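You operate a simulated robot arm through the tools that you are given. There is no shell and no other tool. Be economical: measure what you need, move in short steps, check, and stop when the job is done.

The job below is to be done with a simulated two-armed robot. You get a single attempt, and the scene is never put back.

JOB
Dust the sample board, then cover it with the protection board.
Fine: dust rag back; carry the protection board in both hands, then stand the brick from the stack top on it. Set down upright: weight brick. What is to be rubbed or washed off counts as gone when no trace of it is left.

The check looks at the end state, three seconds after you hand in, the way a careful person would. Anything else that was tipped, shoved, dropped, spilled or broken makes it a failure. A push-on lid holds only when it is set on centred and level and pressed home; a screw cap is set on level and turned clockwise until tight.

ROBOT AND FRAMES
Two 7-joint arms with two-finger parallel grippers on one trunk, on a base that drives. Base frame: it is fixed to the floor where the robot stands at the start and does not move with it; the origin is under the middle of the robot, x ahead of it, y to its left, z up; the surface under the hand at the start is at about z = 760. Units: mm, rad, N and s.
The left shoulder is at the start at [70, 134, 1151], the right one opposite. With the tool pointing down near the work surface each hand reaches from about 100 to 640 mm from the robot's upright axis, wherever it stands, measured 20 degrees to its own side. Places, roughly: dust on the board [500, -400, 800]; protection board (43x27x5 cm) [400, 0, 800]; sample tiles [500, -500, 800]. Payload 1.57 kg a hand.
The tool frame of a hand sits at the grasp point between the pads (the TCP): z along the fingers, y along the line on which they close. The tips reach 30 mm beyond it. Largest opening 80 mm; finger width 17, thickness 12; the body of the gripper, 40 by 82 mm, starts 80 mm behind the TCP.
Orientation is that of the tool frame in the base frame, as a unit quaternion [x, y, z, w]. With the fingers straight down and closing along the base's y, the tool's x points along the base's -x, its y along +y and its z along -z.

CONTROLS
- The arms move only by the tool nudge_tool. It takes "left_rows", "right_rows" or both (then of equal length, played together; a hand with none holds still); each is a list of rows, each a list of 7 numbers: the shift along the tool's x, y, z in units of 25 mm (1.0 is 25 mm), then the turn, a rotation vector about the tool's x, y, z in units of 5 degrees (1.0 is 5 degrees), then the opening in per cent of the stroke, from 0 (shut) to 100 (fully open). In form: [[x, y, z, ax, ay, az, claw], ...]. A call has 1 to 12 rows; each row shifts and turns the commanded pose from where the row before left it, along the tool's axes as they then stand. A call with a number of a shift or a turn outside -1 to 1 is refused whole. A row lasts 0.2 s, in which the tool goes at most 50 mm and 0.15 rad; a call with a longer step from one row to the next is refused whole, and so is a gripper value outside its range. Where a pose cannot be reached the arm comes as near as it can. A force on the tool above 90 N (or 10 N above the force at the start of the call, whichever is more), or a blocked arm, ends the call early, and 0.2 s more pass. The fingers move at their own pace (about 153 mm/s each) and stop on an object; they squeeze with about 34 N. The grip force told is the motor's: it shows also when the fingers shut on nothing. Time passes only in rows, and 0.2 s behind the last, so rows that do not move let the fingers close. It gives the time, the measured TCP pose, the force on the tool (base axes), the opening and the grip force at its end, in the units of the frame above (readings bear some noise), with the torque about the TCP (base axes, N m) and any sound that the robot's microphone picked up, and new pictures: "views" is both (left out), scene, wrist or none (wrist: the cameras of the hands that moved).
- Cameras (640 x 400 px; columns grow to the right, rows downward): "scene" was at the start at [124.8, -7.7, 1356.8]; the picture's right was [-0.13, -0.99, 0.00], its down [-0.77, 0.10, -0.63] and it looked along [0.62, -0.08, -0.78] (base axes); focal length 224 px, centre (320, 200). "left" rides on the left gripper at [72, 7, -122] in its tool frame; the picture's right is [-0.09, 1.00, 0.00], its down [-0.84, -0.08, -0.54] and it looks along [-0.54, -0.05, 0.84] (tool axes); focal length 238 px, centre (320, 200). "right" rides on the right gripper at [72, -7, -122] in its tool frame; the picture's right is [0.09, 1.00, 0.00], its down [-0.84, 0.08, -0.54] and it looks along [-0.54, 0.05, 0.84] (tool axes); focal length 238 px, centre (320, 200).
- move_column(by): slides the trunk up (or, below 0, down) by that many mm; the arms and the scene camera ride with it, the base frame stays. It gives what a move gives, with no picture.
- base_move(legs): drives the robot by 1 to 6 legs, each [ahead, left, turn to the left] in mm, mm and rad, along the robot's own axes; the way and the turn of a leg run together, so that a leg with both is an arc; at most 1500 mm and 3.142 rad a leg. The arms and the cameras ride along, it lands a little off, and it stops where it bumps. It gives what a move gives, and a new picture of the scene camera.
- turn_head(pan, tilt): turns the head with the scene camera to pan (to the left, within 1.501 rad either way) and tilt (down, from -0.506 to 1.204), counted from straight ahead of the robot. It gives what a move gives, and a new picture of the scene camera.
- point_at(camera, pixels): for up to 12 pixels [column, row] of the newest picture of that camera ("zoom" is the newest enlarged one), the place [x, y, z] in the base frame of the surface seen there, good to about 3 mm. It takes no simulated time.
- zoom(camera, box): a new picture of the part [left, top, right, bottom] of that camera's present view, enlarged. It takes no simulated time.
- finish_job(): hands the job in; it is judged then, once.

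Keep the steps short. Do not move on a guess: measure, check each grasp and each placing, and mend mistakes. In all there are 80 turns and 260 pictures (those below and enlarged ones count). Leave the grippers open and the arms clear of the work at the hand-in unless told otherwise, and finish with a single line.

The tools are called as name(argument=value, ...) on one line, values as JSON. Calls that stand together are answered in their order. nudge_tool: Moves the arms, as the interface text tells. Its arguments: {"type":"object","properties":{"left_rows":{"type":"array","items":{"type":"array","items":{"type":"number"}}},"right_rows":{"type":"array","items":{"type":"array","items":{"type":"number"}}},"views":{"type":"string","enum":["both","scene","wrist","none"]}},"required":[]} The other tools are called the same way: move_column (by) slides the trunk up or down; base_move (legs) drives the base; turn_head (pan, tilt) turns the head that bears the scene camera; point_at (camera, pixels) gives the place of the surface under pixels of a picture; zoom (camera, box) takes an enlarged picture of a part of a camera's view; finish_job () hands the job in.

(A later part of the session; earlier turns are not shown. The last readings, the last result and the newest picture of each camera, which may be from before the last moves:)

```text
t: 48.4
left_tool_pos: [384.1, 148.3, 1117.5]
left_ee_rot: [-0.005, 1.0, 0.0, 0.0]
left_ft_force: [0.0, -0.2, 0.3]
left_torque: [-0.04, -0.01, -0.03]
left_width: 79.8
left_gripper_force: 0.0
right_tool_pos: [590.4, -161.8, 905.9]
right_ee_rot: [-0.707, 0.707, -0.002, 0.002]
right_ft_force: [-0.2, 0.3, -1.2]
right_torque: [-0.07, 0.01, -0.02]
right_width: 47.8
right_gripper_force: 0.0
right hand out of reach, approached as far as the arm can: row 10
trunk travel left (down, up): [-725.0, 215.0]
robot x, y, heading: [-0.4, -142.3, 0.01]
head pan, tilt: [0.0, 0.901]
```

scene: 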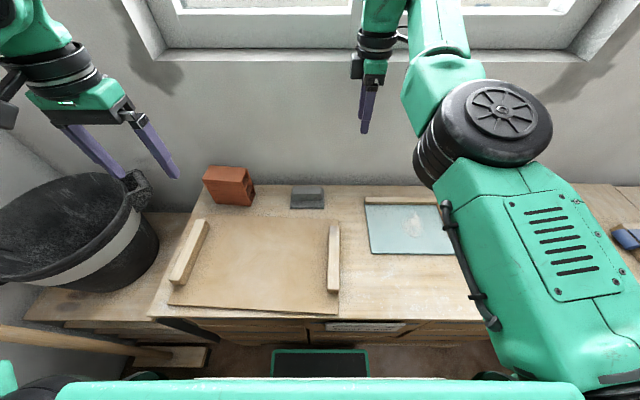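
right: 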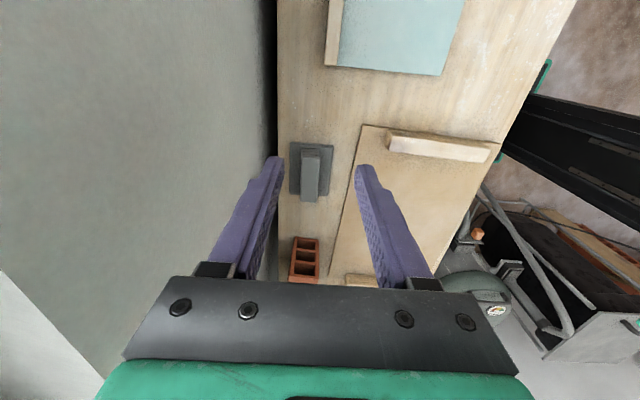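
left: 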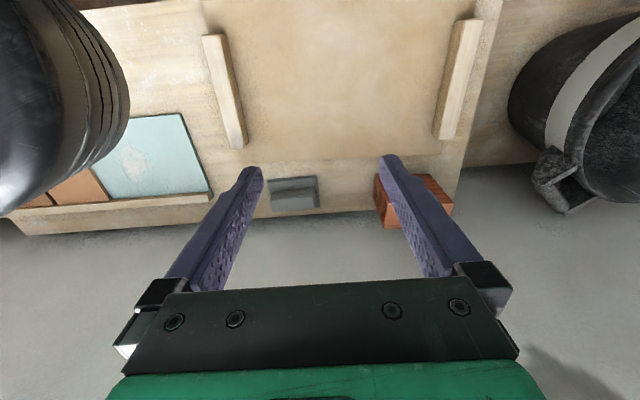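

It's at the edge of reach there, so I'll drive the base 70 mm left, which carries the hand over the rag (hand at 906, well above the rag and brick).

base_move(legs=[[0, 70, 0]])

nudge_tool(right_rows=[[0, 0, 0, 0, 0, 0, 60]], views="wrist")

```text
t: 49.4
left_tool_pos: [383.7, 215.3, 1117.7]
left_ee_rot: [-0.006, 1.0, 0.001, 0.0]
left_ft_force: [0.4, -0.5, 0.2]
left_torque: [-0.03, -0.01, -0.04]
left_width: 80.2
left_gripper_force: 0.1
right_tool_pos: [589.3, -94.5, 904.5]
right_ee_rot: [-0.706, 0.708, 0.0, 0.001]
right_ft_force: [0.3, -0.4, 0.1]
right_torque: [0.04, -0.01, 0.0]
right_width: 47.8
right_gripper_force: 0.0
trunk travel left (down, up): [-725.0, 215.0]
robot x, y, heading: [0.3, -74.8, 0.013]
head pan, tilt: [0.0, 0.901]
```

scene: 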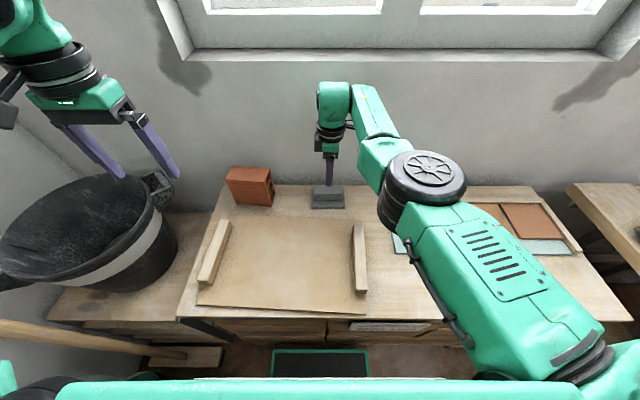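

```text
t: 49.8
left_tool_pos: [383.0, 217.4, 1117.1]
left_ee_rot: [-0.004, 1.0, 0.001, -0.001]
left_ft_force: [-0.6, 0.9, 0.3]
left_torque: [0.03, 0.0, 0.01]
left_width: 80.1
left_gripper_force: 0.0
right_tool_pos: [589.2, -94.3, 902.9]
right_ee_rot: [-0.705, 0.709, -0.001, 0.002]
right_ft_force: [0.0, 0.2, -0.4]
right_torque: [0.01, 0.0, 0.02]
right_width: 48.1
right_gripper_force: 0.1
trunk travel left (down, up): [-725.0, 215.0]
robot x, y, heading: [-4.7, -72.9, 0.01]
head pan, tilt: [0.0, 0.901]
```

right: 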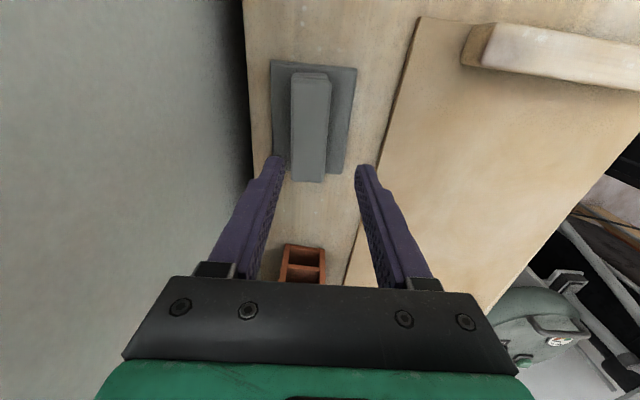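

I'll measure the rag again from this nearer view.

point_at(camera="right", pixels=[[296, 75], [327, 75], [296, 176], [323, 176], [310, 125], [276, 64], [353, 70], [340, 170], [275, 150], [330, 130], [285, 130], [292, 130]])

```text
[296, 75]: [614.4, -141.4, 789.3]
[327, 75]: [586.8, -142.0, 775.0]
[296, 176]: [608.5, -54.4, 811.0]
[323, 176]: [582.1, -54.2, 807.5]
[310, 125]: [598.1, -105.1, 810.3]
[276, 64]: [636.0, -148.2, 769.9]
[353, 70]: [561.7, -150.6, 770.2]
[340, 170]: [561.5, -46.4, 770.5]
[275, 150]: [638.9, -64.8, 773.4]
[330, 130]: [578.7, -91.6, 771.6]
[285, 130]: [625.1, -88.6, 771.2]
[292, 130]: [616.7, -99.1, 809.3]
```

Pad x 559–637, ridge centred at x≈598. Now I'll shift +9 mm in x, descend to TCP z≈807 and close.

nudge_tool(right_rows=[[0, -0.36, 0, 0, 0, 0, 70], [0, 0, 1, 0, 0, 0, 70], [0, 0, 1, 0, 0, 0, 70], [0, 0, 1, 0, 0, 0, 70], [0, 0, 0.5, 0, 0, 0, 70], [0, 0, 0.32, 0, 0, 0, 70], [0, 0, 0, 0, 0, 0, 70]], views="both")

```text
t: 51.2
left_tool_pos: [376.1, 217.1, 1119.2]
left_ee_rot: [-0.004, 1.0, -0.001, 0.003]
left_ft_force: [-0.2, -0.8, 0.0]
left_torque: [0.0, 0.08, 0.03]
left_width: 80.0
left_gripper_force: 0.1
right_tool_pos: [585.1, -97.8, 835.5]
right_ee_rot: [-0.706, 0.708, -0.017, 0.021]
right_ft_force: [-9.8, -1.4, 59.2]
right_torque: [-0.15, -1.23, -0.1]
right_width: 47.9
right_gripper_force: 0.1
right hand out of reach, approached as far as the arm can: row 1, 3, 4, 6
trunk travel left (down, up): [-725.0, 215.0]
robot x, y, heading: [-3.2, -68.5, 0.007]
head pan, tilt: [0.0, 0.901]
stopped in row 7 (right hand): the force on the tool passed its limit at 95 N (the readings are from after the stop); the commanded pose is now the measured one
```

scene: 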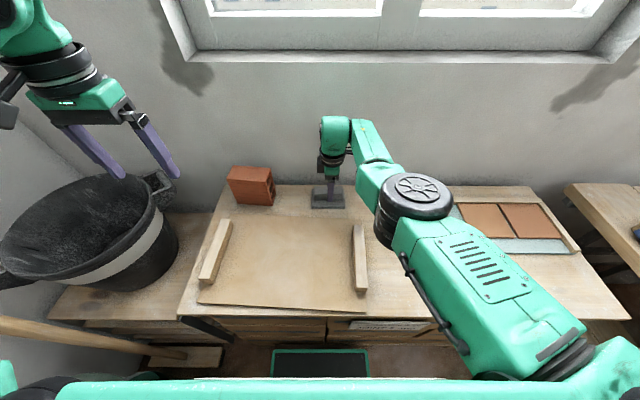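
right: 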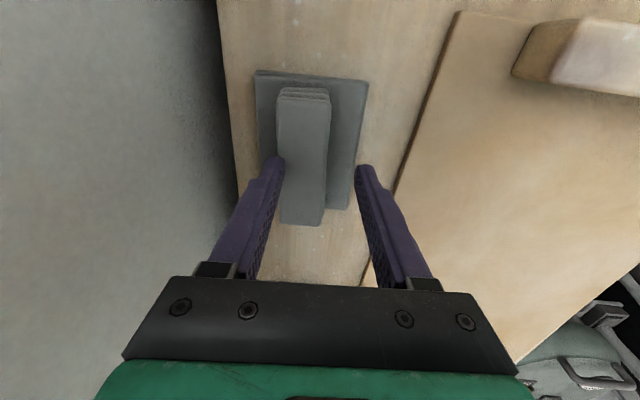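

The rear finger landed on the ridge because x was out of reach. I'll raise the hand and drive the base a little ahead for more reach.

nudge_tool(right_rows=[[0, 0, -1, 0, 0, 0, 70], [0, 0, -1, 0, 0, 0, 70], [0, 0, -1, 0, 0, 0, 70]], views="none")

base_move(legs=[[60, 0, 0]])

```text
t: 52.0
left_tool_pos: [382.3, 218.5, 1116.8]
left_ee_rot: [-0.006, 1.0, 0.0, 0.0]
left_ft_force: [0.5, -0.2, 0.4]
left_torque: [0.0, 0.01, 0.0]
left_width: 79.7
left_gripper_force: 0.1
right_tool_pos: [587.7, -97.7, 891.7]
right_ee_rot: [-0.706, 0.708, -0.009, 0.013]
right_ft_force: [1.3, 0.3, 1.0]
right_torque: [-0.03, 0.0, 0.0]
right_width: 56.0
right_gripper_force: 0.0
right hand out of reach, approached as far as the arm can: row 3
trunk travel left (down, up): [-725.0, 215.0]
robot x, y, heading: [-0.6, -73.9, 0.01]
head pan, tilt: [0.0, 0.901]
```

```text
t: 52.9
left_tool_pos: [415.7, 216.8, 1116.7]
left_ee_rot: [0.001, 1.0, 0.0, -0.001]
left_ft_force: [0.3, -0.2, 0.6]
left_torque: [0.03, 0.03, 0.01]
left_width: 79.8
left_gripper_force: 0.0
right_tool_pos: [616.9, -101.5, 890.8]
right_ee_rot: [-0.703, 0.711, -0.01, 0.012]
right_ft_force: [-0.1, 0.7, -0.7]
right_torque: [0.02, 0.04, 0.0]
right_width: 56.0
right_gripper_force: 0.1
trunk travel left (down, up): [-725.0, 215.0]
robot x, y, heading: [26.1, -68.8, -0.001]
head pan, tilt: [0.0, 0.901]
stopped in leg 1: the robot was blocked; the commanded pose is now the measured one
```

scene: 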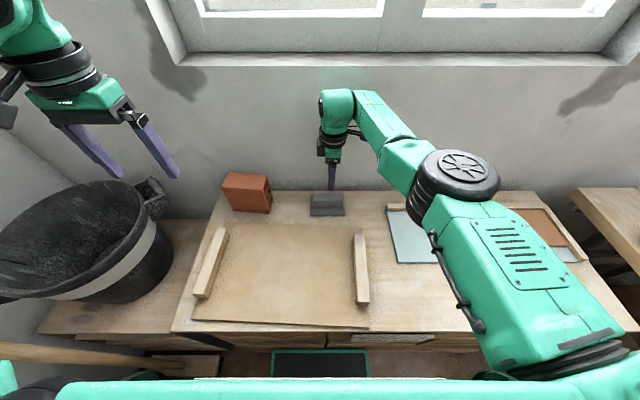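

Blocked at x≈26, which still gives 26 mm more reach. I'll correct the 1.8° tilt, shift back −19 mm in x, and look again with the wrist camera.

nudge_tool(right_rows=[[0, 0, 0, -0.36, 0, 0, 70], [0, 0.76, 0, 0, 0, 0, 70], [0, 0, 0, 0, 0, 0, 70]], views="wrist")

point_at(camera="right", pixels=[[310, 125], [330, 130], [292, 130], [340, 170]])

```text
t: 53.7
left_tool_pos: [413.7, 216.5, 1116.1]
left_ee_rot: [0.0, 1.0, 0.0, 0.001]
left_ft_force: [0.7, 0.5, 0.0]
left_torque: [-0.02, -0.01, 0.03]
left_width: 79.8
left_gripper_force: 0.0
right_tool_pos: [607.1, -99.3, 891.9]
right_ee_rot: [-0.703, 0.711, 0.0, 0.002]
right_ft_force: [0.2, -0.1, 0.3]
right_torque: [0.02, 0.0, 0.0]
right_width: 55.9
right_gripper_force: 0.1
right hand out of reach, approached as far as the arm can: row 2
trunk travel left (down, up): [-725.0, 215.0]
robot x, y, heading: [25.9, -68.6, 0.003]
head pan, tilt: [0.0, 0.901]
```

right: 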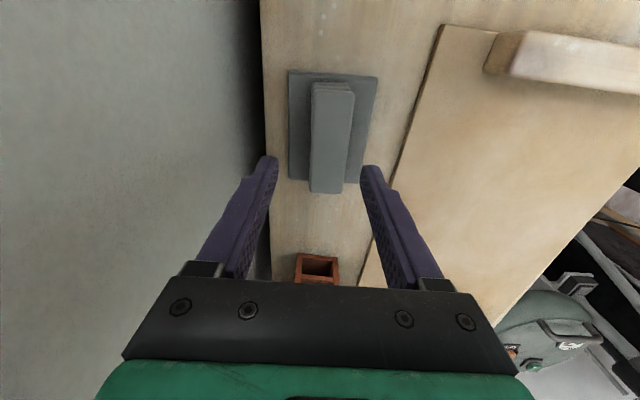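

```text
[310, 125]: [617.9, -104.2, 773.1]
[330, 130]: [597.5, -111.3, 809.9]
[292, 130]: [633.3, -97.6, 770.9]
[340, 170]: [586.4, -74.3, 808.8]
```

The rag hasn't moved. I'll shift −8 mm in x and descend part of the way to TCP ≈855, then check.

nudge_tool(right_rows=[[0, 0.36, 0, 0, 0, 0, 70], [0, 0, 0.8, 0, 0, 0, 70], [0, 0, 0.7, 0, 0, 0, 70], [0, 0, 0, 0, 0, 0, 70]], views="wrist")

point_at(camera="right", pixels=[[300, 170], [310, 170], [320, 170], [330, 170], [340, 170], [350, 170], [320, 210], [320, 215]])

```text
t: 54.7
left_tool_pos: [414.1, 216.3, 1116.7]
left_ee_rot: [-0.001, 1.0, 0.0, 0.001]
left_ft_force: [0.9, 0.1, 0.0]
left_torque: [0.0, 0.0, -0.03]
left_width: 79.9
left_gripper_force: 0.1
right_tool_pos: [607.0, -100.4, 854.3]
right_ee_rot: [-0.703, 0.711, 0.001, 0.002]
right_ft_force: [0.3, 1.0, -0.6]
right_torque: [0.01, -0.03, 0.02]
right_width: 55.9
right_gripper_force: 0.0
right hand out of reach, approached as far as the arm can: row 1
trunk travel left (down, up): [-725.0, 215.0]
robot x, y, heading: [23.3, -71.4, 0.001]
head pan, tilt: [0.0, 0.901]
```

right: 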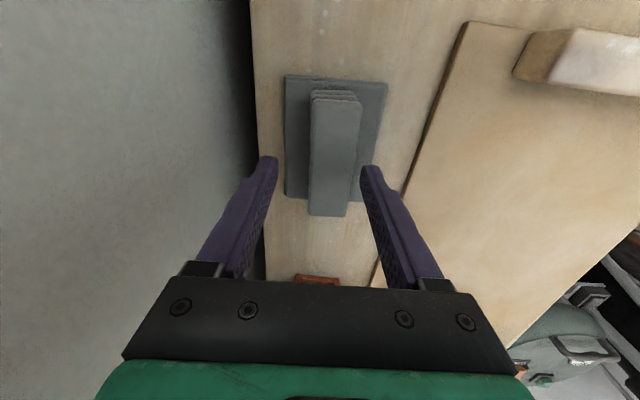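

```text
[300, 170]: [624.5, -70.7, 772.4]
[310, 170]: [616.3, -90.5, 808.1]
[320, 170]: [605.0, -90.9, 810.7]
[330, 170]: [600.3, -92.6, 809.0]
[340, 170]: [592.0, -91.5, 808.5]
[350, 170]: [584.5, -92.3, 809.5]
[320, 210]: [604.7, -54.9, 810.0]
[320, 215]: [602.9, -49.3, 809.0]
```

The hand can't go further −x here because of a joint limit. I'll use the base instead: back 8 mm and left 6 mm, with the opening wider.

base_move(legs=[[-8, 6, 0]])

nudge_tool(right_rows=[[0, 0, 0, 0, 0, 0, 85], [0, 0, 0, 0, 0, 0, 85]], views="wrist")

```text
t: 55.5
left_tool_pos: [408.0, 220.7, 1116.2]
left_ee_rot: [0.001, 1.0, 0.001, 0.001]
left_ft_force: [0.5, 0.0, 0.0]
left_torque: [-0.01, 0.0, 0.01]
left_width: 80.0
left_gripper_force: 0.0
right_tool_pos: [600.8, -95.2, 853.0]
right_ee_rot: [-0.703, 0.711, 0.002, 0.002]
right_ft_force: [0.7, -1.4, -1.0]
right_torque: [0.0, 0.01, -0.02]
right_width: 56.2
right_gripper_force: 0.1
trunk travel left (down, up): [-725.0, 215.0]
robot x, y, heading: [16.1, -64.2, -0.003]
head pan, tilt: [0.0, 0.901]
```

scene: 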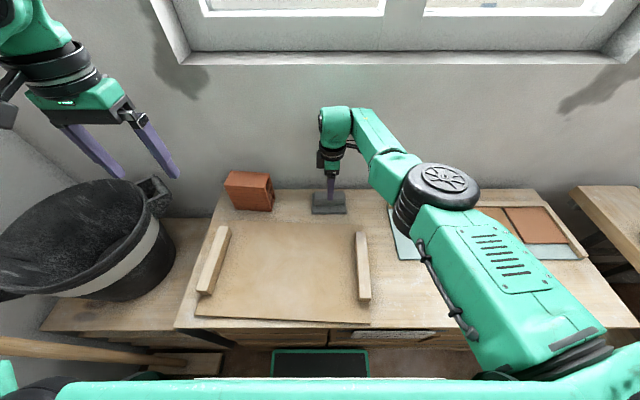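

```text
t: 56.0
left_tool_pos: [406.1, 222.6, 1117.2]
left_ee_rot: [0.001, 1.0, 0.0, 0.0]
left_ft_force: [0.0, -0.9, 0.4]
left_torque: [-0.01, 0.01, -0.01]
left_width: 80.0
left_gripper_force: 0.1
right_tool_pos: [600.2, -94.0, 854.5]
right_ee_rot: [-0.703, 0.711, 0.0, 0.002]
right_ft_force: [-0.5, 0.4, 0.4]
right_torque: [-0.02, 0.0, 0.02]
right_width: 67.9
right_gripper_force: 0.0
trunk travel left (down, up): [-725.0, 215.0]
robot x, y, heading: [17.6, -64.5, 0.002]
head pan, tilt: [0.0, 0.901]
```

right: 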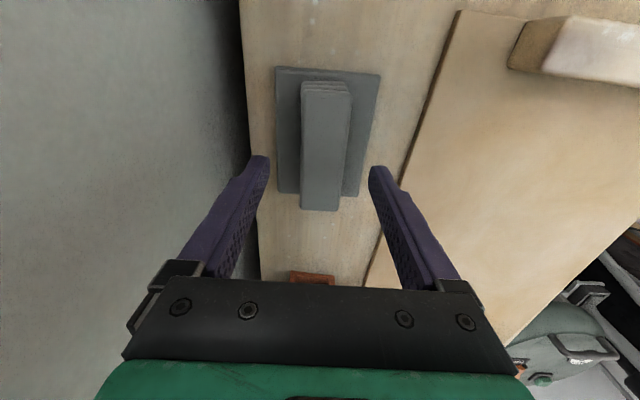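

Centred at x 600, y −94. Next I descend 47 mm to z≈807, then close.

nudge_tool(right_rows=[[0, 0, 0.8, 0, 0, 0, 85], [0, 0, 0.7, 0, 0, 0, 85], [0, 0, 0.38, 0, 0, 0, 85], [0, 0, 0, 0, 0, 0, 85], [0, 0, 0, 0, 0, 0, 0], [0, 0, 0, 0, 0, 0, 0], [0, 0, 0, 0, 0, 0, 0]], views="both")

```text
t: 57.6
left_tool_pos: [406.5, 222.0, 1117.3]
left_ee_rot: [0.001, 1.0, 0.0, 0.0]
left_ft_force: [0.0, 0.1, 0.3]
left_torque: [0.0, 0.01, -0.01]
left_width: 80.2
left_gripper_force: 0.0
right_tool_pos: [595.4, -96.9, 808.5]
right_ee_rot: [-0.703, 0.711, 0.001, 0.003]
right_ft_force: [1.0, 0.2, 0.0]
right_torque: [-0.03, 0.0, -0.01]
right_width: 31.5
right_gripper_force: 34.1
right hand out of reach, approached as far as the arm can: row 3
trunk travel left (down, up): [-725.0, 215.0]
robot x, y, heading: [16.3, -63.5, 0.004]
head pan, tilt: [0.0, 0.901]
```

scene: 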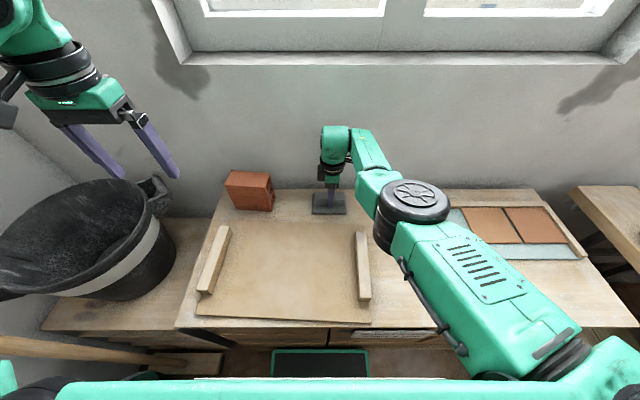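
right: 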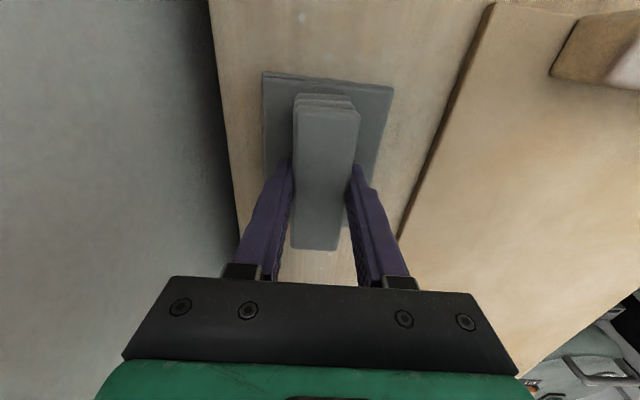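

Gripped (31.5 mm, 34 N). The grasp pose (595,−97,808.5) is recorded for the return. I'll lift 75 mm and carry the rag with the base to the dust.

nudge_tool(right_rows=[[0, 0, -1, 0, 0, 0, 0], [0, 0, -1, 0, 0, 0, 0], [0, 0, -1, 0, 0, 0, 0], [0, 0, 0, 0, 0, 0, 0]], views="wrist")

base_move(legs=[[-88, 0, 0], [0, -325, 0]])

nudge_tool(right_rows=[[0, 0, 0, 0, 0, 0, 0]], views="wrist")

```text
t: 58.6
left_tool_pos: [407.8, 222.8, 1116.7]
left_ee_rot: [0.0, 1.0, 0.0, 0.001]
left_ft_force: [0.3, 0.8, -0.3]
left_torque: [-0.02, 0.03, 0.01]
left_width: 80.3
left_gripper_force: 0.0
right_tool_pos: [597.4, -96.8, 877.1]
right_ee_rot: [-0.703, 0.712, 0.001, 0.001]
right_ft_force: [0.2, 0.0, 0.1]
right_torque: [0.0, 0.06, -0.02]
right_width: 0.0
right_gripper_force: 21.1
right hand out of reach, approached as far as the arm can: row 3
trunk travel left (down, up): [-725.0, 215.0]
robot x, y, heading: [16.1, -63.3, 0.0]
head pan, tilt: [0.0, 0.901]
```

right: 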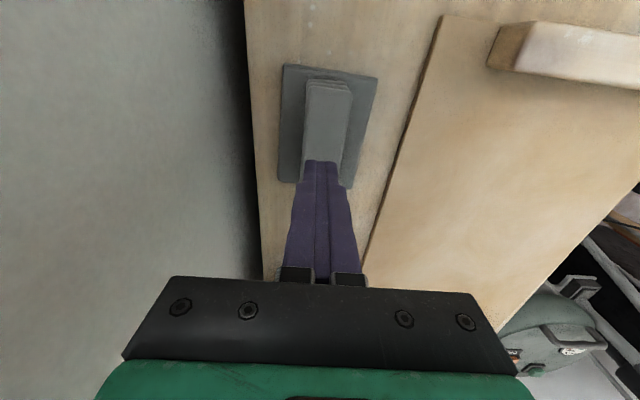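

```text
t: 61.5
left_tool_pos: [318.1, -102.8, 1117.1]
left_ee_rot: [-0.002, 1.0, 0.001, 0.001]
left_ft_force: [0.2, 0.3, -0.7]
left_torque: [0.01, -0.02, 0.01]
left_width: 79.7
left_gripper_force: 0.1
right_tool_pos: [512.1, -419.8, 876.0]
right_ee_rot: [-0.705, 0.709, 0.001, 0.001]
right_ft_force: [0.5, -0.5, 0.4]
right_torque: [-0.01, 0.01, 0.02]
right_width: 0.4
right_gripper_force: 21.0
trunk travel left (down, up): [-725.0, 215.0]
robot x, y, heading: [-68.2, -391.1, 0.005]
head pan, tilt: [0.0, 0.901]
```

scene: 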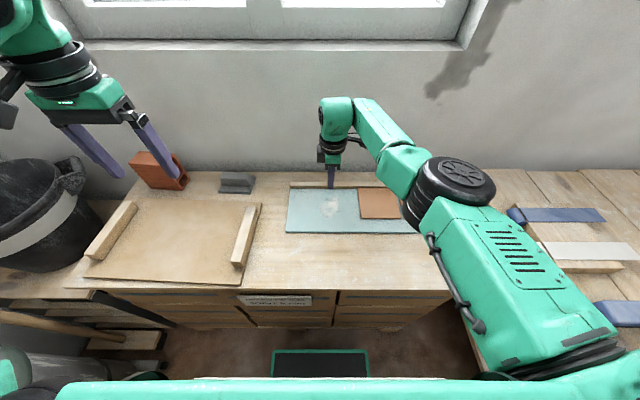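

```text
t: 61.9
left_tool_pos: [318.7, -103.4, 1117.2]
left_ee_rot: [-0.002, 1.0, 0.0, 0.001]
left_ft_force: [0.3, 1.2, 0.1]
left_torque: [-0.03, -0.04, 0.01]
left_width: 80.1
left_gripper_force: 0.1
right_tool_pos: [511.4, -420.1, 876.3]
right_ee_rot: [-0.705, 0.709, 0.001, 0.001]
right_ft_force: [-0.3, 0.6, 0.2]
right_torque: [-0.05, 0.0, 0.03]
right_width: 0.0
right_gripper_force: 21.4
trunk travel left (down, up): [-725.0, 215.0]
robot x, y, heading: [-71.0, -391.3, 0.004]
head pan, tilt: [0.0, 0.901]
```

right: 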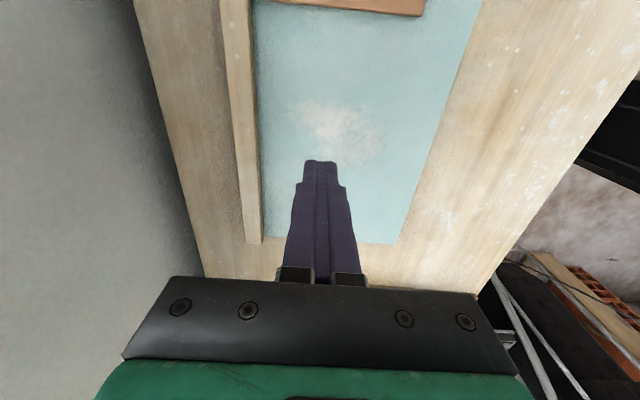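

The fingers slipped off: width is 0 and the rag stayed behind. I'll inspect the gray item and also the cloth-like things on the bench at (555,215) and (585,250).

zoom(camera="scene", box=[500, 180, 640, 330])

point_at(camera="zoom", pixels=[[60, 160], [300, 160], [240, 310], [580, 310], [420, 370], [130, 140], [480, 580]])

zoom(camera="scene", box=[205, 160, 285, 210])

point_at(camera="zoom", pixels=[[145, 185], [140, 250], [400, 260], [390, 200], [260, 120], [260, 170], [260, 200]])

```text
2.67 times, centred on (570, 255) of scene
```

zoom: 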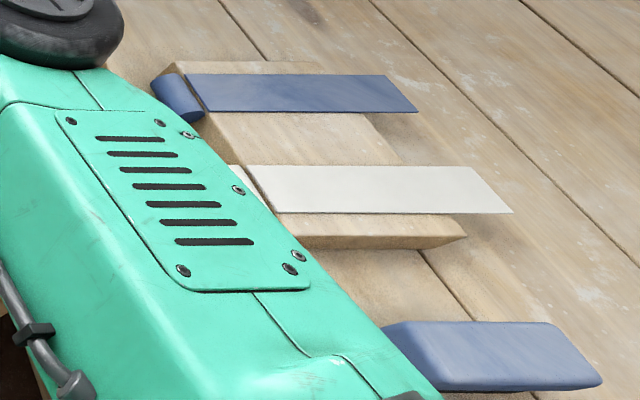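

```text
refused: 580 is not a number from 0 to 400
```

```text
8.00 times, centred on (245, 185) of scene
```

zoom: 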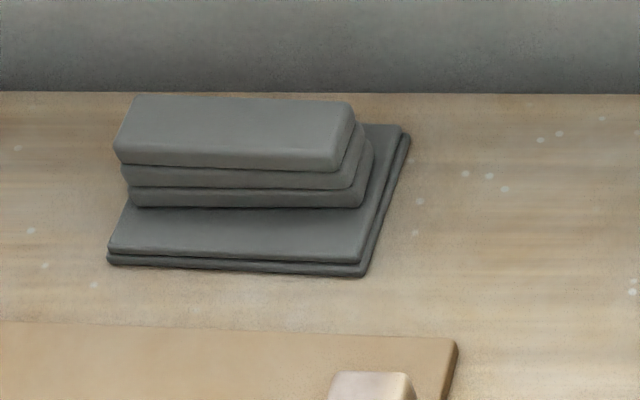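

```text
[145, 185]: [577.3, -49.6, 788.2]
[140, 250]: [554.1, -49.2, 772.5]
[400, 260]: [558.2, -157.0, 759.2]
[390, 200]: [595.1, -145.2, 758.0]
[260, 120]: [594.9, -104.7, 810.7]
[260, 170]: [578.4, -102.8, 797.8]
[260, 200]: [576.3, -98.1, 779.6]
```

That's certainly the folded rag; the grip just slipped. I'll go back with the base further left so the right arm is less cramped, re-grip a bit deeper, and lift slowly while checking.

nudge_tool(right_rows=[[0, 0, -1, 0, 0, 0, 85], [0, 0, 0, 0, 0, 0, 85]], views="none")

base_move(legs=[[0, 415, 0], [78, 0, 0]])

nudge_tool(right_rows=[[1, 0, 0, 0, 0, 0, 85], [1, 0, 0, 0, 0, 0, 85], [1, 0, 0, 0, 0, 0, 85], [0.6, 0, 0, 0, 0, 0, 85], [0, 0, 0, 0, 0, 0, 85]], views="wrist")

```text
t: 62.5
left_tool_pos: [319.2, -103.6, 1118.1]
left_ee_rot: [-0.003, 1.0, 0.0, 0.0]
left_ft_force: [-0.6, -0.3, -1.1]
left_torque: [0.01, -0.02, -0.02]
left_width: 79.9
left_gripper_force: 0.2
right_tool_pos: [511.3, -420.8, 896.2]
right_ee_rot: [-0.704, 0.71, 0.002, -0.001]
right_ft_force: [-0.3, 0.0, 0.6]
right_torque: [0.02, 0.03, -0.01]
right_width: 67.8
right_gripper_force: 0.1
right hand out of reach, approached as far as the arm can: row 1
trunk travel left (down, up): [-725.0, 215.0]
robot x, y, heading: [-70.7, -393.4, 0.001]
head pan, tilt: [0.0, 0.901]
```

```text
t: 65.7
left_tool_pos: [389.0, 311.1, 1119.2]
left_ee_rot: [-0.007, 1.0, 0.0, 0.002]
left_ft_force: [-0.4, -0.3, -0.4]
left_torque: [0.0, 0.02, -0.01]
left_width: 80.1
left_gripper_force: 0.1
right_tool_pos: [584.7, -6.0, 896.9]
right_ee_rot: [0.708, -0.706, -0.002, 0.0]
right_ft_force: [0.6, 0.1, -0.4]
right_torque: [-0.02, -0.01, -0.02]
right_width: 67.9
right_gripper_force: 0.0
trunk travel left (down, up): [-725.0, 215.0]
robot x, y, heading: [6.9, 17.6, 0.019]
head pan, tilt: [0.0, 0.901]
```

scene: 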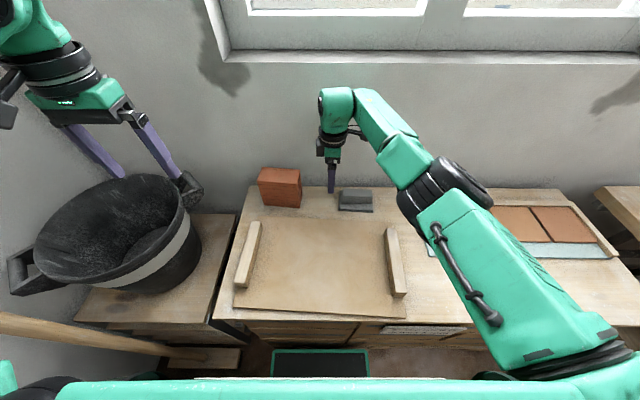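

```text
t: 66.9
left_tool_pos: [390.2, 309.9, 1117.9]
left_ee_rot: [-0.007, 1.0, 0.0, 0.001]
left_ft_force: [0.6, 0.1, 1.4]
left_torque: [-0.02, -0.01, -0.02]
left_width: 80.1
left_gripper_force: 0.1
right_tool_pos: [592.0, -22.8, 894.1]
right_ee_rot: [0.708, -0.706, -0.002, 0.002]
right_ft_force: [-0.5, -0.6, 0.0]
right_torque: [0.01, -0.01, -0.02]
right_width: 67.6
right_gripper_force: 0.0
right hand out of reach, approached as far as the arm can: row 1, 2, 3, 4
trunk travel left (down, up): [-725.0, 215.0]
robot x, y, heading: [4.0, 14.3, 0.013]
head pan, tilt: [0.0, 0.901]
```

right: 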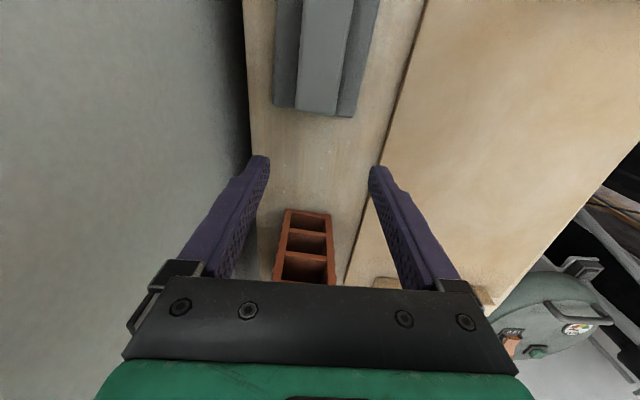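

The arm is cramped in this yaw, so I'll place it with the base: 75 mm to the right. Then check.

base_move(legs=[[6, -76, 0]])

nudge_tool(right_rows=[[0, 0, 0.6, 0, 0, 0, 85], [0, 0, 0.6, 0, 0, 0, 85], [0, 0, 0.2, 0, 0, 0, 85], [0, 0, 0, 0, 0, 0, 85]], views="wrist")

point_at(camera="right", pixels=[[290, 160], [300, 160], [310, 160], [320, 160], [330, 160], [340, 160], [350, 160], [320, 195], [320, 205], [320, 215]])

```text
t: 67.9
left_tool_pos: [396.6, 235.8, 1116.2]
left_ee_rot: [-0.007, 1.0, 0.0, 0.001]
left_ft_force: [0.0, 0.4, 0.3]
left_torque: [0.0, -0.02, 0.01]
left_width: 80.0
left_gripper_force: 0.0
right_tool_pos: [597.4, -97.3, 895.5]
right_ee_rot: [0.707, -0.707, -0.001, 0.002]
right_ft_force: [0.4, 0.9, 0.4]
right_torque: [-0.01, 0.03, 0.03]
right_width: 68.0
right_gripper_force: 0.1
trunk travel left (down, up): [-725.0, 215.0]
robot x, y, heading: [9.3, -55.7, 0.011]
head pan, tilt: [0.0, 0.901]
```

scene: 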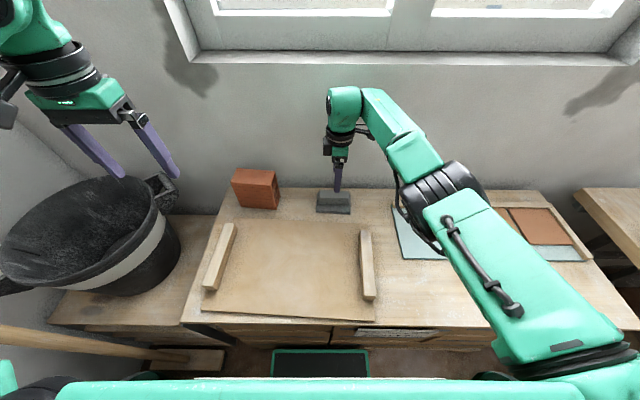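

```text
t: 68.9
left_tool_pos: [396.8, 234.8, 1117.8]
left_ee_rot: [-0.007, 1.0, -0.001, 0.0]
left_ft_force: [-0.6, -0.5, -0.6]
left_torque: [0.02, -0.02, 0.0]
left_width: 79.8
left_gripper_force: 0.0
right_tool_pos: [598.5, -99.1, 859.8]
right_ee_rot: [0.708, -0.706, -0.003, 0.001]
right_ft_force: [-0.6, -0.6, -0.3]
right_torque: [0.01, 0.0, -0.04]
right_width: 68.4
right_gripper_force: 0.1
trunk travel left (down, up): [-725.0, 215.0]
robot x, y, heading: [15.7, -59.1, 0.013]
head pan, tilt: [0.0, 0.901]
```

right: 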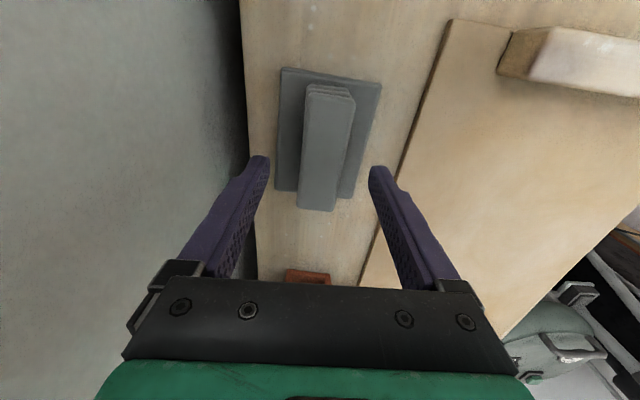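

```text
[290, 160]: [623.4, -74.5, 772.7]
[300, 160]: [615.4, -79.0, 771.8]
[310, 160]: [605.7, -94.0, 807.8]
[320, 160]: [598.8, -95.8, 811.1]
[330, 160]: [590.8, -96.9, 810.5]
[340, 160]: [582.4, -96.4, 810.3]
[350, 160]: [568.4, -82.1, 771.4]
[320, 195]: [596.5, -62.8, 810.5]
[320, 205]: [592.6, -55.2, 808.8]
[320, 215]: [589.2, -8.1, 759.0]
```

The ridge centre is ≈(594,−98). I'll descend to TCP ≈804 (tips just above the pad) and close.

nudge_tool(right_rows=[[0, 0.16, 0.8, 0, 0, 0, 85], [0, 0, 0.8, 0, 0, 0, 85], [0, 0, 0.4, 0, 0, 0, 85], [0, 0, 0.25, 0, 0, 0, 85], [0, 0, 0, 0, 0, 0, 85], [0, 0, 0, 0, 0, 0, 0], [0, 0, 0, 0, 0, 0, 0], [0, 0, 0, 0, 0, 0, 0], [0, 0, 0, 0, 0, 0, 0], [0, 0, 0, 0, 0, 0, 0]], views="wrist")

nudge_tool(right_rows=[[0, 0, -0.2, 0, 0, 0, 0], [0, 0, -0.2, 0, 0, 0, 0], [0, 0, -0.2, 0, 0, 0, 0], [0, 0, -0.2, 0, 0, 0, 0]], views="wrist")

```text
t: 71.1
left_tool_pos: [396.7, 233.4, 1116.9]
left_ee_rot: [-0.007, 1.0, 0.0, 0.0]
left_ft_force: [0.0, -0.2, -0.5]
left_torque: [0.02, -0.03, 0.04]
left_width: 80.0
left_gripper_force: 0.0
right_tool_pos: [590.7, -100.1, 805.1]
right_ee_rot: [0.708, -0.706, -0.002, 0.002]
right_ft_force: [1.1, 0.3, 2.1]
right_torque: [-0.02, 0.08, -0.06]
right_width: 31.6
right_gripper_force: 34.3
right hand out of reach, approached as far as the arm can: row 3, 4
trunk travel left (down, up): [-725.0, 215.0]
robot x, y, heading: [10.9, -59.9, 0.018]
head pan, tilt: [0.0, 0.901]
```

right: 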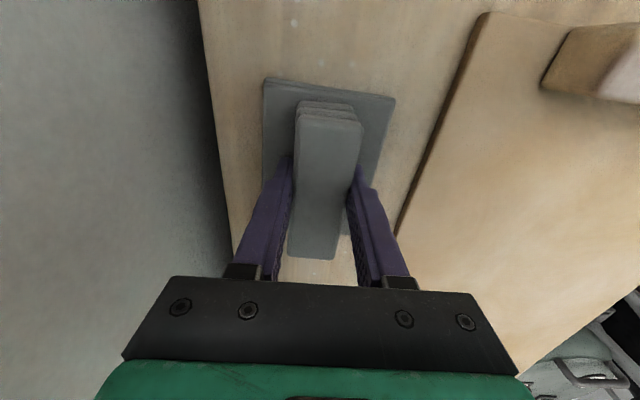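

```text
t: 72.1
left_tool_pos: [396.3, 232.6, 1117.3]
left_ee_rot: [-0.008, 1.0, -0.001, 0.001]
left_ft_force: [0.6, -0.1, -0.2]
left_torque: [0.0, -0.02, 0.0]
left_width: 80.0
left_gripper_force: 0.1
right_tool_pos: [590.7, -100.8, 824.6]
right_ee_rot: [0.707, -0.707, -0.001, 0.001]
right_ft_force: [1.0, 1.0, -0.8]
right_torque: [-0.01, -0.03, 0.03]
right_width: 31.5
right_gripper_force: 33.7
trunk travel left (down, up): [-725.0, 215.0]
robot x, y, heading: [10.6, -59.9, 0.008]
head pan, tilt: [0.0, 0.901]
```

right: 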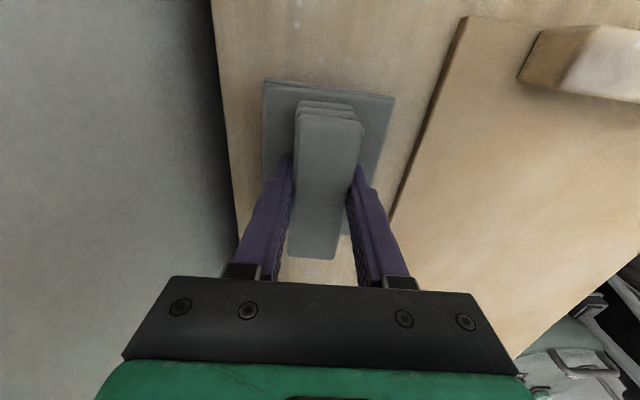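

It holds this time: width 31.5 and the rag moved with the hand. Continue lifting gently.

nudge_tool(right_rows=[[0, 0, -0.25, 0, 0, 0, 0], [0, 0, -0.25, 0, 0, 0, 0], [0, 0, -0.25, 0, 0, 0, 0], [0, 0, -0.25, 0, 0, 0, 0], [0, 0, -0.25, 0, 0, 0, 0], [0, 0, -0.25, 0, 0, 0, 0]], views="none")

base_move(legs=[[-82, -5, 0]])

```text
t: 73.5
left_tool_pos: [396.8, 233.2, 1116.7]
left_ee_rot: [-0.007, 1.0, 0.0, 0.001]
left_ft_force: [-0.2, -0.4, 0.5]
left_torque: [0.02, -0.02, -0.02]
left_width: 80.0
left_gripper_force: 0.1
right_tool_pos: [591.2, -99.7, 861.3]
right_ee_rot: [0.708, -0.706, -0.002, 0.001]
right_ft_force: [0.6, -0.1, -1.1]
right_torque: [0.01, -0.01, -0.02]
right_width: 31.5
right_gripper_force: 34.4
trunk travel left (down, up): [-725.0, 215.0]
robot x, y, heading: [14.8, -58.4, 0.014]
head pan, tilt: [0.0, 0.901]
```

```text
t: 74.6
left_tool_pos: [316.9, 225.7, 1116.7]
left_ee_rot: [-0.007, 1.0, 0.001, -0.001]
left_ft_force: [0.7, 0.0, 0.3]
left_torque: [-0.01, 0.02, -0.03]
left_width: 80.2
left_gripper_force: 0.0
right_tool_pos: [511.6, -106.6, 859.6]
right_ee_rot: [0.707, -0.707, -0.003, 0.002]
right_ft_force: [0.5, 0.5, -0.7]
right_torque: [-0.04, -0.02, 0.01]
right_width: 31.4
right_gripper_force: 34.5
trunk travel left (down, up): [-725.0, 215.0]
robot x, y, heading: [-68.7, -64.4, 0.013]
head pan, tilt: [0.0, 0.901]
```

scene: 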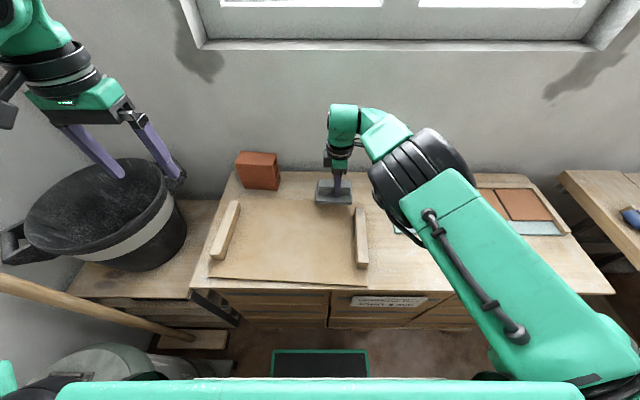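

The rag is held and clear. Drive 314 mm right to bring it over the dust.

base_move(legs=[[0, -314, 0]])

nudge_tool(right_rows=[[0, 0, 0.2, 0, 0, 0, 0]], views="wrist")

point_at(camera="right", pixels=[[265, 85], [390, 95], [245, 60], [250, 150], [420, 100], [235, 200], [320, 60], [320, 20]])

```text
t: 76.7
left_tool_pos: [319.8, -90.4, 1117.4]
left_ee_rot: [-0.005, 1.0, 0.0, 0.001]
left_ft_force: [0.3, 0.1, 0.3]
left_torque: [0.01, -0.03, 0.0]
left_width: 80.2
left_gripper_force: 0.1
right_tool_pos: [514.2, -425.0, 861.1]
right_ee_rot: [-0.706, 0.708, 0.002, -0.002]
right_ft_force: [1.1, 0.4, -0.7]
right_torque: [-0.01, 0.0, -0.01]
right_width: 31.6
right_gripper_force: 33.6
trunk travel left (down, up): [-725.0, 215.0]
robot x, y, heading: [-65.3, -383.2, 0.007]
head pan, tilt: [0.0, 0.901]
```

scene: 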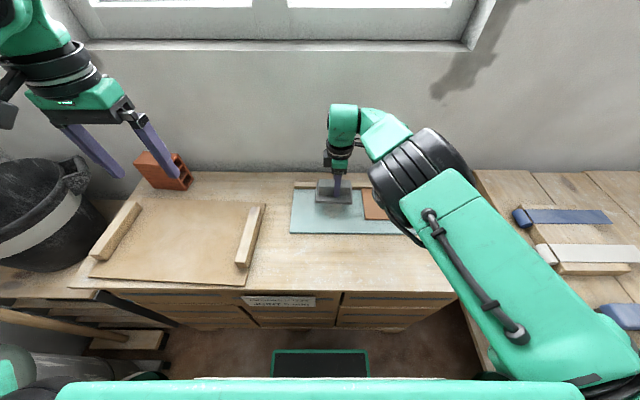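

```text
t: 77.1
left_tool_pos: [319.5, -89.9, 1116.8]
left_ee_rot: [-0.005, 1.0, 0.0, 0.0]
left_ft_force: [0.0, 0.8, 0.0]
left_torque: [-0.04, -0.02, 0.0]
left_width: 80.1
left_gripper_force: 0.1
right_tool_pos: [512.5, -424.6, 856.5]
right_ee_rot: [-0.707, 0.708, 0.003, -0.001]
right_ft_force: [-0.7, -0.3, -1.3]
right_torque: [-0.02, -0.03, 0.02]
right_width: 31.4
right_gripper_force: 33.5
trunk travel left (down, up): [-725.0, 215.0]
robot x, y, heading: [-65.9, -378.4, 0.011]
head pan, tilt: [0.0, 0.901]
```

right: 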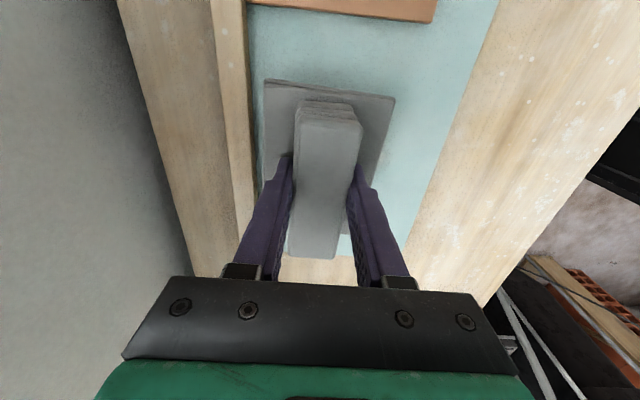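

```text
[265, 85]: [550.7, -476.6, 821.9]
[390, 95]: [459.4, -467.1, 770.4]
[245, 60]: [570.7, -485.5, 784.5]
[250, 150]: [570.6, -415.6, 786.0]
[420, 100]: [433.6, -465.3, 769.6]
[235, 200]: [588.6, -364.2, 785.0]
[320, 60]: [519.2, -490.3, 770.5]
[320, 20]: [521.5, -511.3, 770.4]
```

The rag's pad covers about x 472–551, y −477…−370 and is clear of the rim (569) and tile (−516). Lower it onto the dust gently.

nudge_tool(right_rows=[[0, 0, 0.8, 0, 0, 0, 0], [0, 0, 0.6, 0, 0, 0, 0], [0, 0, 0.2, 0, 0, 0, 0], [0, 0, 0.15, 0, 0, 0, 0], [0, 0, 0.1, 0, 0, 0, 0], [0, 0, 0, 0, 0, 0, 0]], views="none")

```text
t: 78.5
left_tool_pos: [316.3, -90.4, 1118.6]
left_ee_rot: [-0.005, 1.0, 0.0, 0.002]
left_ft_force: [0.0, -0.7, -0.2]
left_torque: [-0.02, 0.02, 0.03]
left_width: 80.1
left_gripper_force: 0.1
right_tool_pos: [512.6, -424.3, 815.3]
right_ee_rot: [-0.707, 0.708, -0.001, 0.002]
right_ft_force: [8.8, -1.3, 29.9]
right_torque: [-0.14, 0.49, 0.01]
right_width: 31.1
right_gripper_force: 34.6
trunk travel left (down, up): [-725.0, 215.0]
robot x, y, heading: [-64.3, -378.2, 0.01]
head pan, tilt: [0.0, 0.901]
```

Contact is about 30 N. I'll ease slightly, then do wiping strokes in x and y with the arm.

nudge_tool(right_rows=[[0, 0, -0.04, 0, 0, 0, 0], [0, 0.5, 0, 0, 0, 0, 0], [0, 0.5, 0, 0, 0, 0, 0], [0, 0.5, 0, 0, 0, 0, 0], [0, -0.5, 0, 0, 0, 0, 0], [0, -0.5, 0, 0, 0, 0, 0], [0, -0.5, 0, 0, 0, 0, 0], [0, -0.4, 0, 0, 0, 0, 0], [0, 0.4, 0, 0, 0, 0, 0]], views="wrist")

```text
t: 80.5
left_tool_pos: [320.1, -90.1, 1117.3]
left_ee_rot: [-0.005, 1.0, 0.0, 0.001]
left_ft_force: [-0.1, 0.4, 0.2]
left_torque: [-0.03, -0.02, 0.01]
left_width: 80.1
left_gripper_force: 0.2
right_tool_pos: [513.4, -433.1, 813.8]
right_ee_rot: [-0.701, 0.713, 0.0, 0.002]
right_ft_force: [0.7, -0.5, -0.2]
right_torque: [-0.05, -0.04, 0.0]
right_width: 31.2
right_gripper_force: 34.6
right hand out of reach, approached as far as the arm can: row 3, 4, 6, 7, 8, 9
trunk travel left (down, up): [-725.0, 215.0]
robot x, y, heading: [-63.4, -388.0, 0.011]
head pan, tilt: [0.0, 0.901]
```

right: 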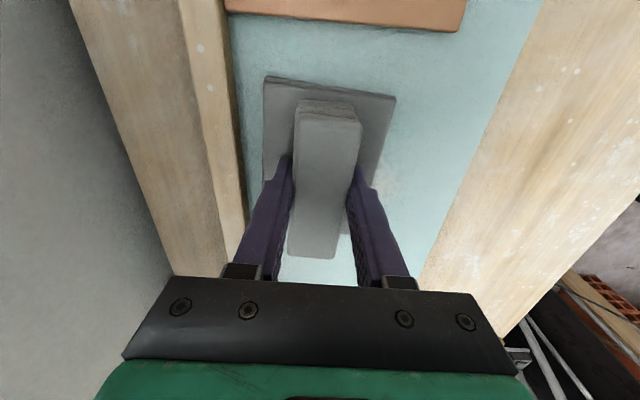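

Lateral arm motion is limited here, so I'll press a little and make strokes by small base moves, staying clear of rim and tile.

nudge_tool(right_rows=[[0, 0, 0.1, 0, 0, 0, 0], [0, 0, 0.08, 0, 0, 0, 0], [0, 0, 0, 0, 0, 0, 0]], views="none")

base_move(legs=[[-50, 0, 0], [0, 25, 0], [58, 0, 0], [0, -40, 0], [-58, 0, 0], [50, 18, 0]])

nudge_tool(right_rows=[[0, 0, 0, 0, 0, 0, 0]], views="wrist")

```text
t: 81.3
left_tool_pos: [316.9, -91.6, 1120.0]
left_ee_rot: [-0.005, 1.0, 0.0, 0.002]
left_ft_force: [0.4, 0.1, -0.4]
left_torque: [0.01, -0.02, 0.02]
left_width: 79.9
left_gripper_force: 0.0
right_tool_pos: [507.2, -428.3, 814.4]
right_ee_rot: [-0.707, 0.708, -0.003, 0.003]
right_ft_force: [16.2, -6.6, 37.8]
right_torque: [-0.21, -0.2, -0.06]
right_width: 31.4
right_gripper_force: 34.1
trunk travel left (down, up): [-725.0, 215.0]
robot x, y, heading: [-65.6, -381.3, 0.011]
head pan, tilt: [0.0, 0.901]
```

```text
t: 84.8
left_tool_pos: [314.2, -86.5, 1119.2]
left_ee_rot: [-0.006, 1.0, 0.0, 0.004]
left_ft_force: [0.3, -0.1, 0.7]
left_torque: [-0.03, 0.01, -0.02]
left_width: 80.2
left_gripper_force: 0.2
right_tool_pos: [505.6, -422.6, 813.7]
right_ee_rot: [0.707, -0.707, 0.001, -0.004]
right_ft_force: [2.6, -2.3, 37.0]
right_torque: [0.05, -0.29, 0.14]
right_width: 31.6
right_gripper_force: 33.7
trunk travel left (down, up): [-725.0, 215.0]
robot x, y, heading: [-63.7, -378.5, 0.005]
head pan, tilt: [0.0, 0.901]
```

scene: 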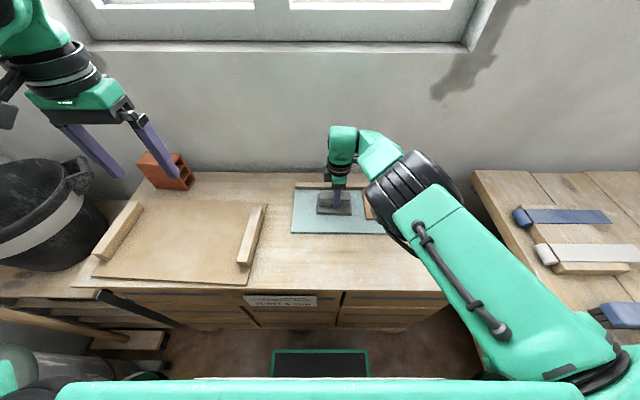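

```text
t: 85.2
left_tool_pos: [316.2, -87.6, 1119.0]
left_ee_rot: [-0.006, 1.0, -0.001, 0.002]
left_ft_force: [0.2, -0.7, 0.0]
left_torque: [0.01, 0.0, -0.02]
left_width: 80.2
left_gripper_force: 0.0
right_tool_pos: [507.8, -422.2, 813.9]
right_ee_rot: [0.708, -0.706, 0.002, -0.005]
right_ft_force: [-4.1, -0.5, 19.8]
right_torque: [-0.21, 0.08, -0.04]
right_width: 31.5
right_gripper_force: 33.6
trunk travel left (down, up): [-725.0, 215.0]
robot x, y, heading: [-66.9, -377.7, 0.009]
head pan, tilt: [0.0, 0.901]
```

right: 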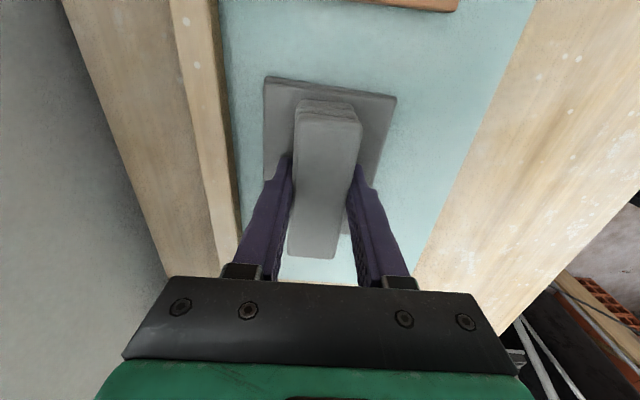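

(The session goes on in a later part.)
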